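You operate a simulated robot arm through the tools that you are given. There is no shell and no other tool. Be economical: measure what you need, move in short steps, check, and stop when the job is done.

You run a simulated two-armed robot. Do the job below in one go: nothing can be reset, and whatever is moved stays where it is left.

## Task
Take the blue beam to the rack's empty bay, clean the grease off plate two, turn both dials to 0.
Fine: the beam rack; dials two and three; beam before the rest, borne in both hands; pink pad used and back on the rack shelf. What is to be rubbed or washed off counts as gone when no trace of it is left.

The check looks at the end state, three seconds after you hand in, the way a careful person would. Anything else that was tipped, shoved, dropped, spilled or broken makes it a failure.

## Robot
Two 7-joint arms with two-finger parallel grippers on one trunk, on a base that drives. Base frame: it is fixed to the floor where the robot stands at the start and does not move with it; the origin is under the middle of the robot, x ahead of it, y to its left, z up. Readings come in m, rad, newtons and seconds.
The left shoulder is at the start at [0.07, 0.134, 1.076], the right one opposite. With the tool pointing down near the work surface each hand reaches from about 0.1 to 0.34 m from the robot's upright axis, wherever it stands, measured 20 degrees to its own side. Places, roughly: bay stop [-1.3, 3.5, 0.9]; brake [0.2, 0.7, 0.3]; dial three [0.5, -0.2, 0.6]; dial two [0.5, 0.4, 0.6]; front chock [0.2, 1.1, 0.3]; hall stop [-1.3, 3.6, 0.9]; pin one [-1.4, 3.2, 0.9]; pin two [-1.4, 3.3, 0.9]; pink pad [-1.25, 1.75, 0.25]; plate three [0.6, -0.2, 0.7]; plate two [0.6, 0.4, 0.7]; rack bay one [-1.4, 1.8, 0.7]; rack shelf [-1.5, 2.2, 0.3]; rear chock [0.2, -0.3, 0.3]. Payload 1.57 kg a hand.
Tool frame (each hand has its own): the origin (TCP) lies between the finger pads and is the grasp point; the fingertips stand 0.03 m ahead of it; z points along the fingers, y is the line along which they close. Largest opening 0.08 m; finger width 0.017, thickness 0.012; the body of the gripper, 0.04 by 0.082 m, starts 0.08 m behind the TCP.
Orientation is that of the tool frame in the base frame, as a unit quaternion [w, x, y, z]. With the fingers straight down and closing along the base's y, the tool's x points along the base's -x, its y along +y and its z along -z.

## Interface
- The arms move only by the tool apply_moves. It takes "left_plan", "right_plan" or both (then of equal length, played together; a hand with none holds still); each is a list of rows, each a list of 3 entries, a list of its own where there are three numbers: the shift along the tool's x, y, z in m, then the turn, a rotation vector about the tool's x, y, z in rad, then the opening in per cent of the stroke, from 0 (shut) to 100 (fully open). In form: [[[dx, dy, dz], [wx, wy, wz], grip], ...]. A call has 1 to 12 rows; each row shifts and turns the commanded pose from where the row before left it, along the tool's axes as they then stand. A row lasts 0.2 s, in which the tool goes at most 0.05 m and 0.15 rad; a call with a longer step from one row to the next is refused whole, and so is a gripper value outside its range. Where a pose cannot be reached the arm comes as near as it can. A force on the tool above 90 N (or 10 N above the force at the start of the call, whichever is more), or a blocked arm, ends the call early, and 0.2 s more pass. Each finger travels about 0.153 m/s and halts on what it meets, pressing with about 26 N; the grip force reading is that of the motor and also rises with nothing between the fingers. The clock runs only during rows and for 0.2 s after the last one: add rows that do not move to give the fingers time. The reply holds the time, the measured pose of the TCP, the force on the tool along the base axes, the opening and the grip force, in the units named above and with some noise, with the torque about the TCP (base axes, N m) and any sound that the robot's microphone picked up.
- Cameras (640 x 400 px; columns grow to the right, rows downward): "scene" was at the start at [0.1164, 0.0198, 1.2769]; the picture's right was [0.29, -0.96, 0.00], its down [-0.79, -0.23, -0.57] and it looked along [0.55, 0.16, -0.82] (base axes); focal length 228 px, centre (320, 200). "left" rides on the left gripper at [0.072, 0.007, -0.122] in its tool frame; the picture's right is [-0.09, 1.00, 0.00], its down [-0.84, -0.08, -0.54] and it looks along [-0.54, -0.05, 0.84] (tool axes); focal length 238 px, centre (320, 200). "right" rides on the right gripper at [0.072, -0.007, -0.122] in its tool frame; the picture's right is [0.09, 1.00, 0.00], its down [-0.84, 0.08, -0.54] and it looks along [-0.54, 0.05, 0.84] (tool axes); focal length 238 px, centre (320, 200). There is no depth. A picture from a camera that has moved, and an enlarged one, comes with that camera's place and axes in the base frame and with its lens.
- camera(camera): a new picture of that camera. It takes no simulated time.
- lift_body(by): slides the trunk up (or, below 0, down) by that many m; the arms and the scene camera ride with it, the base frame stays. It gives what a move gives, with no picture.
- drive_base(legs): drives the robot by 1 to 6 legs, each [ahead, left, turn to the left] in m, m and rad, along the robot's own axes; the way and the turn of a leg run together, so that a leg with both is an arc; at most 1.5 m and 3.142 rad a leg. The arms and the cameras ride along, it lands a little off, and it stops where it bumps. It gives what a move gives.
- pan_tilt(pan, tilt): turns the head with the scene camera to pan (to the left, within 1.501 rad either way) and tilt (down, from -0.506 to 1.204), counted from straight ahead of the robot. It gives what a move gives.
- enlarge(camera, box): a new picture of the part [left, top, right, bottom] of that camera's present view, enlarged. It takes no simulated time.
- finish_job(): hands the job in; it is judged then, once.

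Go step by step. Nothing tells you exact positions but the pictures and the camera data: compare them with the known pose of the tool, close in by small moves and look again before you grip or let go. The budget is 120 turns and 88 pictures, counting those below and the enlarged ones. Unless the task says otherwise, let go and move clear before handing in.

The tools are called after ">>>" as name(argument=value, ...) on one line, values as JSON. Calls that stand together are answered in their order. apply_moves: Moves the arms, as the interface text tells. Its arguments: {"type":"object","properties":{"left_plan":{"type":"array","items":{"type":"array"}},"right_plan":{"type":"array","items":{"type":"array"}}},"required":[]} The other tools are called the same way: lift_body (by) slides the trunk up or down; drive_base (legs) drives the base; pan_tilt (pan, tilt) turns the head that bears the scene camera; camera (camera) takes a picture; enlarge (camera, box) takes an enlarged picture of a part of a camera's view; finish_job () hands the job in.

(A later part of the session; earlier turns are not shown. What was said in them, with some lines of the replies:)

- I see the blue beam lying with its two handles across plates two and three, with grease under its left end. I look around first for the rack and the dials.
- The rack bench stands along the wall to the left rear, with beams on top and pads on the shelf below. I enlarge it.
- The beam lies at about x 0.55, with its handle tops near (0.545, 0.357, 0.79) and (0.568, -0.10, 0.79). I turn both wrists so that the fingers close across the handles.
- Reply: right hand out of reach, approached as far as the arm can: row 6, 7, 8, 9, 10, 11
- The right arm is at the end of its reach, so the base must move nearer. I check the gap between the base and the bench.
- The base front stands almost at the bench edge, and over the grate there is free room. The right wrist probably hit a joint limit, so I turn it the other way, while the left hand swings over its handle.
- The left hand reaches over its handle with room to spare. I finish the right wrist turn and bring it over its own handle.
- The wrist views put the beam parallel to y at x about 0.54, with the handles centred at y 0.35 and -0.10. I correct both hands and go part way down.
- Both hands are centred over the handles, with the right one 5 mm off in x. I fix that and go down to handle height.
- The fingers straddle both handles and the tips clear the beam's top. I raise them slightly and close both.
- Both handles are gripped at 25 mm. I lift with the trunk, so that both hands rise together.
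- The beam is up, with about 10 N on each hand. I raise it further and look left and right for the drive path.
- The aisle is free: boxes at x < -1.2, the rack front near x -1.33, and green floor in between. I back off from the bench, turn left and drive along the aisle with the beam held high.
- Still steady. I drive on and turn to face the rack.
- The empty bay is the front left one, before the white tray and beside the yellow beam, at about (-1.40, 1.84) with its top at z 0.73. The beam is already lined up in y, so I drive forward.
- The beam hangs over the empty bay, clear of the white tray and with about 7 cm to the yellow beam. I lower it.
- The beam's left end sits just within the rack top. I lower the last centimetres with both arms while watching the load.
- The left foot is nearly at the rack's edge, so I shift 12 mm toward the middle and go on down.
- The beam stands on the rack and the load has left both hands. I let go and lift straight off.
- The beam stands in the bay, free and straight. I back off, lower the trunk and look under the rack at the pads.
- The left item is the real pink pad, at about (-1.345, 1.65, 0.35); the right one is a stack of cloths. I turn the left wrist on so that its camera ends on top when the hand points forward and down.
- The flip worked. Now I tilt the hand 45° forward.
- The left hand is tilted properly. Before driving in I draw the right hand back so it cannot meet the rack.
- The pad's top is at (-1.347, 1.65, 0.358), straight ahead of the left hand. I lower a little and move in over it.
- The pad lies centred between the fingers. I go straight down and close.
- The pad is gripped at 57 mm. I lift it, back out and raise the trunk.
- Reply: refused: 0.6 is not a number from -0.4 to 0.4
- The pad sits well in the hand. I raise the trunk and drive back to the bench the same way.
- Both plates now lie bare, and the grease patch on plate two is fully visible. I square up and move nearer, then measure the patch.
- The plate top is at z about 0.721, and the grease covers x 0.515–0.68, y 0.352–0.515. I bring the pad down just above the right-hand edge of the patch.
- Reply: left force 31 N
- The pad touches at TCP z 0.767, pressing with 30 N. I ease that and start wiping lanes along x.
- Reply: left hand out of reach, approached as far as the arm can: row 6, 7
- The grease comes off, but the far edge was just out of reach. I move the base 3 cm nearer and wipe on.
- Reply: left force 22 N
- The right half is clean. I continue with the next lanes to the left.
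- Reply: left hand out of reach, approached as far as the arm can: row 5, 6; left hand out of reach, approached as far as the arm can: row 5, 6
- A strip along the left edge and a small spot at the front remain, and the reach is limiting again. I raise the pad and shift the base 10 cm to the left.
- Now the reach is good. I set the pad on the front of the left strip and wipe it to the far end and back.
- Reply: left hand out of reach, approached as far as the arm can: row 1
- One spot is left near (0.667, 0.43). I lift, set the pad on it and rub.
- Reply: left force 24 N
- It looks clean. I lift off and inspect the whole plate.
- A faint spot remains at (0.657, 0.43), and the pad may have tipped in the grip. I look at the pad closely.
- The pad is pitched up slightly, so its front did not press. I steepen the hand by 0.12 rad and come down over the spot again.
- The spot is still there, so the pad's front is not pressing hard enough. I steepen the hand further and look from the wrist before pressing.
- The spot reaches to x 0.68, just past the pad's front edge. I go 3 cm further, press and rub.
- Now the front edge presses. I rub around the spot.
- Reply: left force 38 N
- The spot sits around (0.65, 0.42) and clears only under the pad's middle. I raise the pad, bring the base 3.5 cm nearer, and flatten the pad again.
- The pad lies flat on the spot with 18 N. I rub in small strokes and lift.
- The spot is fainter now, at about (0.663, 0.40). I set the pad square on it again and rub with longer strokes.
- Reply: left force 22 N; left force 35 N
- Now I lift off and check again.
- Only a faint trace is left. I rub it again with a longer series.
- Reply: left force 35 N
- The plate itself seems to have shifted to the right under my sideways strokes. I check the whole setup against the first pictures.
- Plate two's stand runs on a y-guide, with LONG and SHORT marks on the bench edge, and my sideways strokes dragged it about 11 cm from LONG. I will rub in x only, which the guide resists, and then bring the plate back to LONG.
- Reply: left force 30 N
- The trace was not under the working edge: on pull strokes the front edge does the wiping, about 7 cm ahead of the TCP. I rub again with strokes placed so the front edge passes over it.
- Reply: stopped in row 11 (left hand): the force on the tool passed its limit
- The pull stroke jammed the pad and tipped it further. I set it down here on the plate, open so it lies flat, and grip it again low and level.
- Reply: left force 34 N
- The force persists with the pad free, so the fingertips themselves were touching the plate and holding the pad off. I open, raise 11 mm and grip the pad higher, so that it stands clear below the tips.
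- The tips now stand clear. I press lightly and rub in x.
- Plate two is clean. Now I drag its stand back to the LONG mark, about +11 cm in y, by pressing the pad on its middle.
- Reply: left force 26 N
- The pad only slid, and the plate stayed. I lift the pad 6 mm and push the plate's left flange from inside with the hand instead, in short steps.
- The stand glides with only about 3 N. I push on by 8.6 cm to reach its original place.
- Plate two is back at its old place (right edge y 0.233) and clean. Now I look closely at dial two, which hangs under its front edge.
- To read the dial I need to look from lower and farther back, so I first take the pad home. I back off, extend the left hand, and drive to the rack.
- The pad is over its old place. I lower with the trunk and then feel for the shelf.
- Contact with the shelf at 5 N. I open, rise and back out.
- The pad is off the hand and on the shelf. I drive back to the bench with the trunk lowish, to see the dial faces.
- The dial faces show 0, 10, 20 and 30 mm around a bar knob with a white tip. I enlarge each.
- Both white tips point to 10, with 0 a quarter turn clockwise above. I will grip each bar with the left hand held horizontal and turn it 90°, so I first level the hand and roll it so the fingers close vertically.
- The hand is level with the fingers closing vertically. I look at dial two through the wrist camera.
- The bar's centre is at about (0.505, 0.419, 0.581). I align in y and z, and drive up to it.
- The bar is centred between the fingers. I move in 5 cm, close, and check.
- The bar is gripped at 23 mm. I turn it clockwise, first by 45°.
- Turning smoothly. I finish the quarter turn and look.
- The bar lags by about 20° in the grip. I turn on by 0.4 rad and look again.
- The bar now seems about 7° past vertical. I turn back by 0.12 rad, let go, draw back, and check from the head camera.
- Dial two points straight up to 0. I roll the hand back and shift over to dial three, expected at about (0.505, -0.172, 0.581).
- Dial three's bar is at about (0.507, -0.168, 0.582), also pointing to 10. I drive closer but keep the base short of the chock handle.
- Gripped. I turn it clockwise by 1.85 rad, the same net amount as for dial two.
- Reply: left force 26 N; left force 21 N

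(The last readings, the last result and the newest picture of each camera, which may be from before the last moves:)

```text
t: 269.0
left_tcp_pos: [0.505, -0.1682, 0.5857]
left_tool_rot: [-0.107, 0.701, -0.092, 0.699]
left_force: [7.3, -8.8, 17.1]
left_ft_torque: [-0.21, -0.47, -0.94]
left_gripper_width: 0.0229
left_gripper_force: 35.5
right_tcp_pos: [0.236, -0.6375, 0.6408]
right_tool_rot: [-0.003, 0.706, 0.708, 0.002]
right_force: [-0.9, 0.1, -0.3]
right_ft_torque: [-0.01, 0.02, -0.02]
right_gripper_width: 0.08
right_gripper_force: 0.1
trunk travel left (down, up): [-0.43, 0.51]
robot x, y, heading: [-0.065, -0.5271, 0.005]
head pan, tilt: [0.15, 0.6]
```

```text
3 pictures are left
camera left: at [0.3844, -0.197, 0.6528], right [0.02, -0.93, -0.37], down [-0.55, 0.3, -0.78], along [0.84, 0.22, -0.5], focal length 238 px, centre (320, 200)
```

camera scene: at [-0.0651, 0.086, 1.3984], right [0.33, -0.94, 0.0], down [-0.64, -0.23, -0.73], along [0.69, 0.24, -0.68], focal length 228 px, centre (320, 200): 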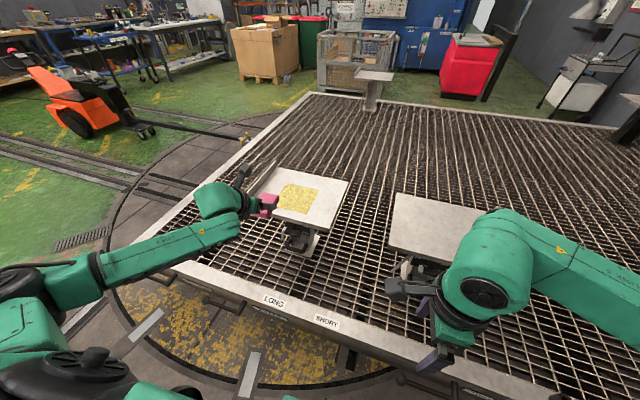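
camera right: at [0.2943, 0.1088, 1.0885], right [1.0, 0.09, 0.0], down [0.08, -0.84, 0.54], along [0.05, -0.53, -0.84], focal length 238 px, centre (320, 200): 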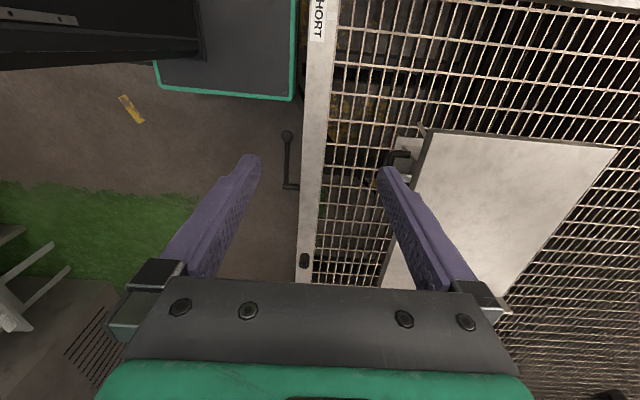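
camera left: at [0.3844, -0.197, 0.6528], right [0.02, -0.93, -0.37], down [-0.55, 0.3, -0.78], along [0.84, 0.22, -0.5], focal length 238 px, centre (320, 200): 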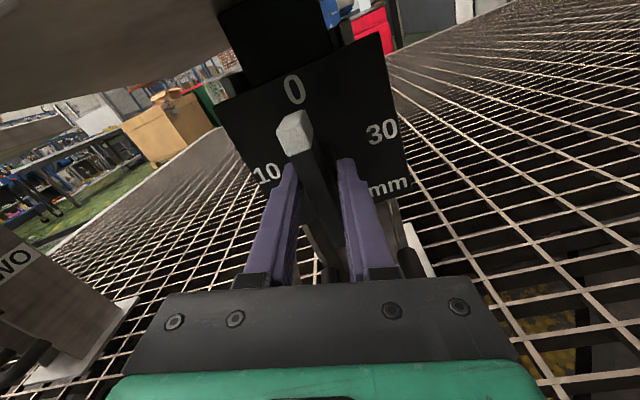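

It looks nearly upright. I let go, draw back and check as with dial two.

>>> apply_moves(left_plan=[[[0, 0, 0], [0, 0, 0], 100], [[0, 0, 0], [0, 0, 0], 100], [[0, 0, 0], [0, 0, 0], 100], [[0, 0, -0.04], [0, 0, 0], 100], [[0, 0, -0.04], [0, 0, 0], 100], [[0, 0, 0], [0, 0, 0], 100]])

>>> enlarge(camera="left", box=[220, 20, 420, 200])

```text
t: 270.4
left_tcp_pos: [0.4246, -0.1671, 0.582]
left_tool_rot: [-0.106, 0.702, -0.09, 0.698]
left_force: [-0.5, -0.2, -1.1]
left_ft_torque: [0.0, 0.01, 0.0]
left_gripper_width: 0.08
left_gripper_force: 0.1
right_tcp_pos: [0.2382, -0.6359, 0.6418]
right_tool_rot: [-0.004, 0.707, 0.708, 0.001]
right_force: [-0.9, 0.0, -1.0]
right_ft_torque: [0.03, -0.01, 0.0]
right_gripper_width: 0.0801
right_gripper_force: 0.1
trunk travel left (down, up): [-0.43, 0.51]
robot x, y, heading: [-0.0619, -0.5268, 0.003]
head pan, tilt: [0.15, 0.6]
```

```text
2.22 times, centred on (320, 110) of left
camera zoom: at [0.3044, -0.1968, 0.6505], right [0.02, -0.93, -0.36], down [-0.55, 0.29, -0.78], along [0.84, 0.21, -0.51], focal length 530 px, centre (320, 400)
```

zoom: 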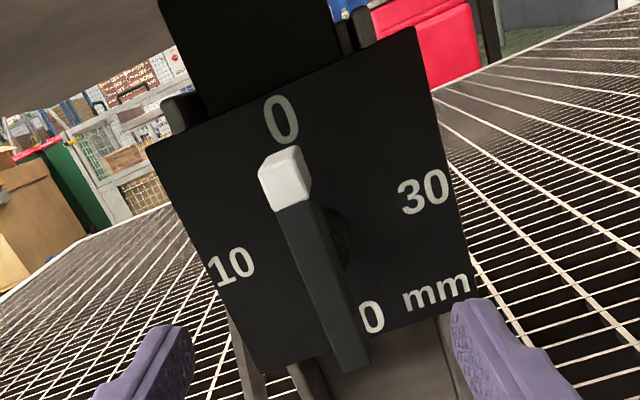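

Dial three also points to 0. I back clear and take one last look at the bench.

>>> drive_base(legs=[[-0.18, 0, 0]])

>>> pan_tilt(pan=0.6, tilt=0.55)

>>> enlarge(camera="scene", box=[160, 80, 560, 330])

```text
t: 271.9
left_tcp_pos: [0.2477, -0.1684, 0.5827]
left_tool_rot: [-0.107, 0.702, -0.09, 0.699]
left_force: [0.1, -0.8, -0.4]
left_ft_torque: [-0.06, 0.02, -0.02]
left_gripper_width: 0.0799
left_gripper_force: 0.1
right_tcp_pos: [0.0605, -0.6357, 0.6418]
right_tool_rot: [-0.003, 0.707, 0.708, 0.002]
right_force: [0.8, 0.7, -0.2]
right_ft_torque: [-0.03, 0.01, 0.02]
right_gripper_width: 0.08
right_gripper_force: 0.2
trunk travel left (down, up): [-0.43, 0.51]
robot x, y, heading: [-0.2452, -0.5282, 0.002]
head pan, tilt: [0.15, 0.6]
```

```text
t: 272.8
left_tcp_pos: [0.2476, -0.1684, 0.582]
left_tool_rot: [-0.106, 0.702, -0.092, 0.698]
left_force: [0.1, 0.1, 0.0]
left_ft_torque: [0.02, 0.02, 0.01]
left_gripper_width: 0.08
left_gripper_force: 0.0
right_tcp_pos: [0.0618, -0.6366, 0.6421]
right_tool_rot: [-0.004, 0.706, 0.708, 0.001]
right_force: [-0.6, 0.4, 0.1]
right_ft_torque: [-0.01, -0.01, 0.03]
right_gripper_width: 0.0802
right_gripper_force: 0.0
trunk travel left (down, up): [-0.43, 0.51]
robot x, y, heading: [-0.2439, -0.5268, 0.004]
head pan, tilt: [0.6, 0.55]
```

```text
1.60 times, centred on (360, 205) of scene
camera zoom: at [-0.1203, -0.4774, 1.0907], right [0.57, -0.82, 0.0], down [-0.43, -0.3, -0.85], along [0.7, 0.48, -0.52], focal length 364 px, centre (256, 192)
```

zoom: 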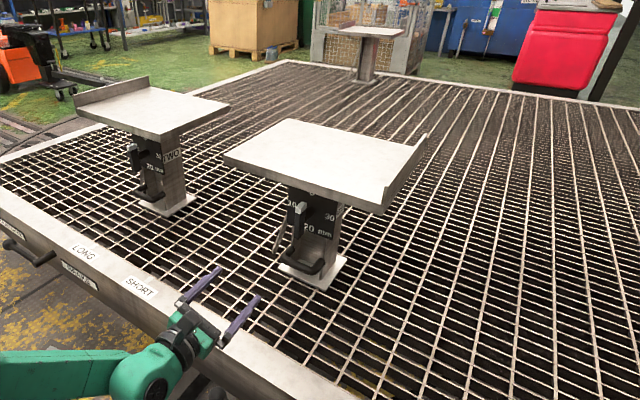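

Both plates stand level and bare, plate two is clean and both dials read 0. The beam and the pad are on the rack, so I hand in.

>>> finish_job()

```text
The job is handed in.
```

I handed the job in with all of it done. The blue beam is in the rack's empty front-left bay, plate two shows no grease, the pink pad is back on the rack shelf, and dials two and three point to 0.

Two things to know:
- **Plate two:** My wiping dragged its stand about 11 cm along its guide. I pushed it back, and the last measurement put it within about 5 mm of where it started.
- **Pink pad:** I set it down on the shelf and felt contact before letting go, but I did not see it in a picture afterwards.
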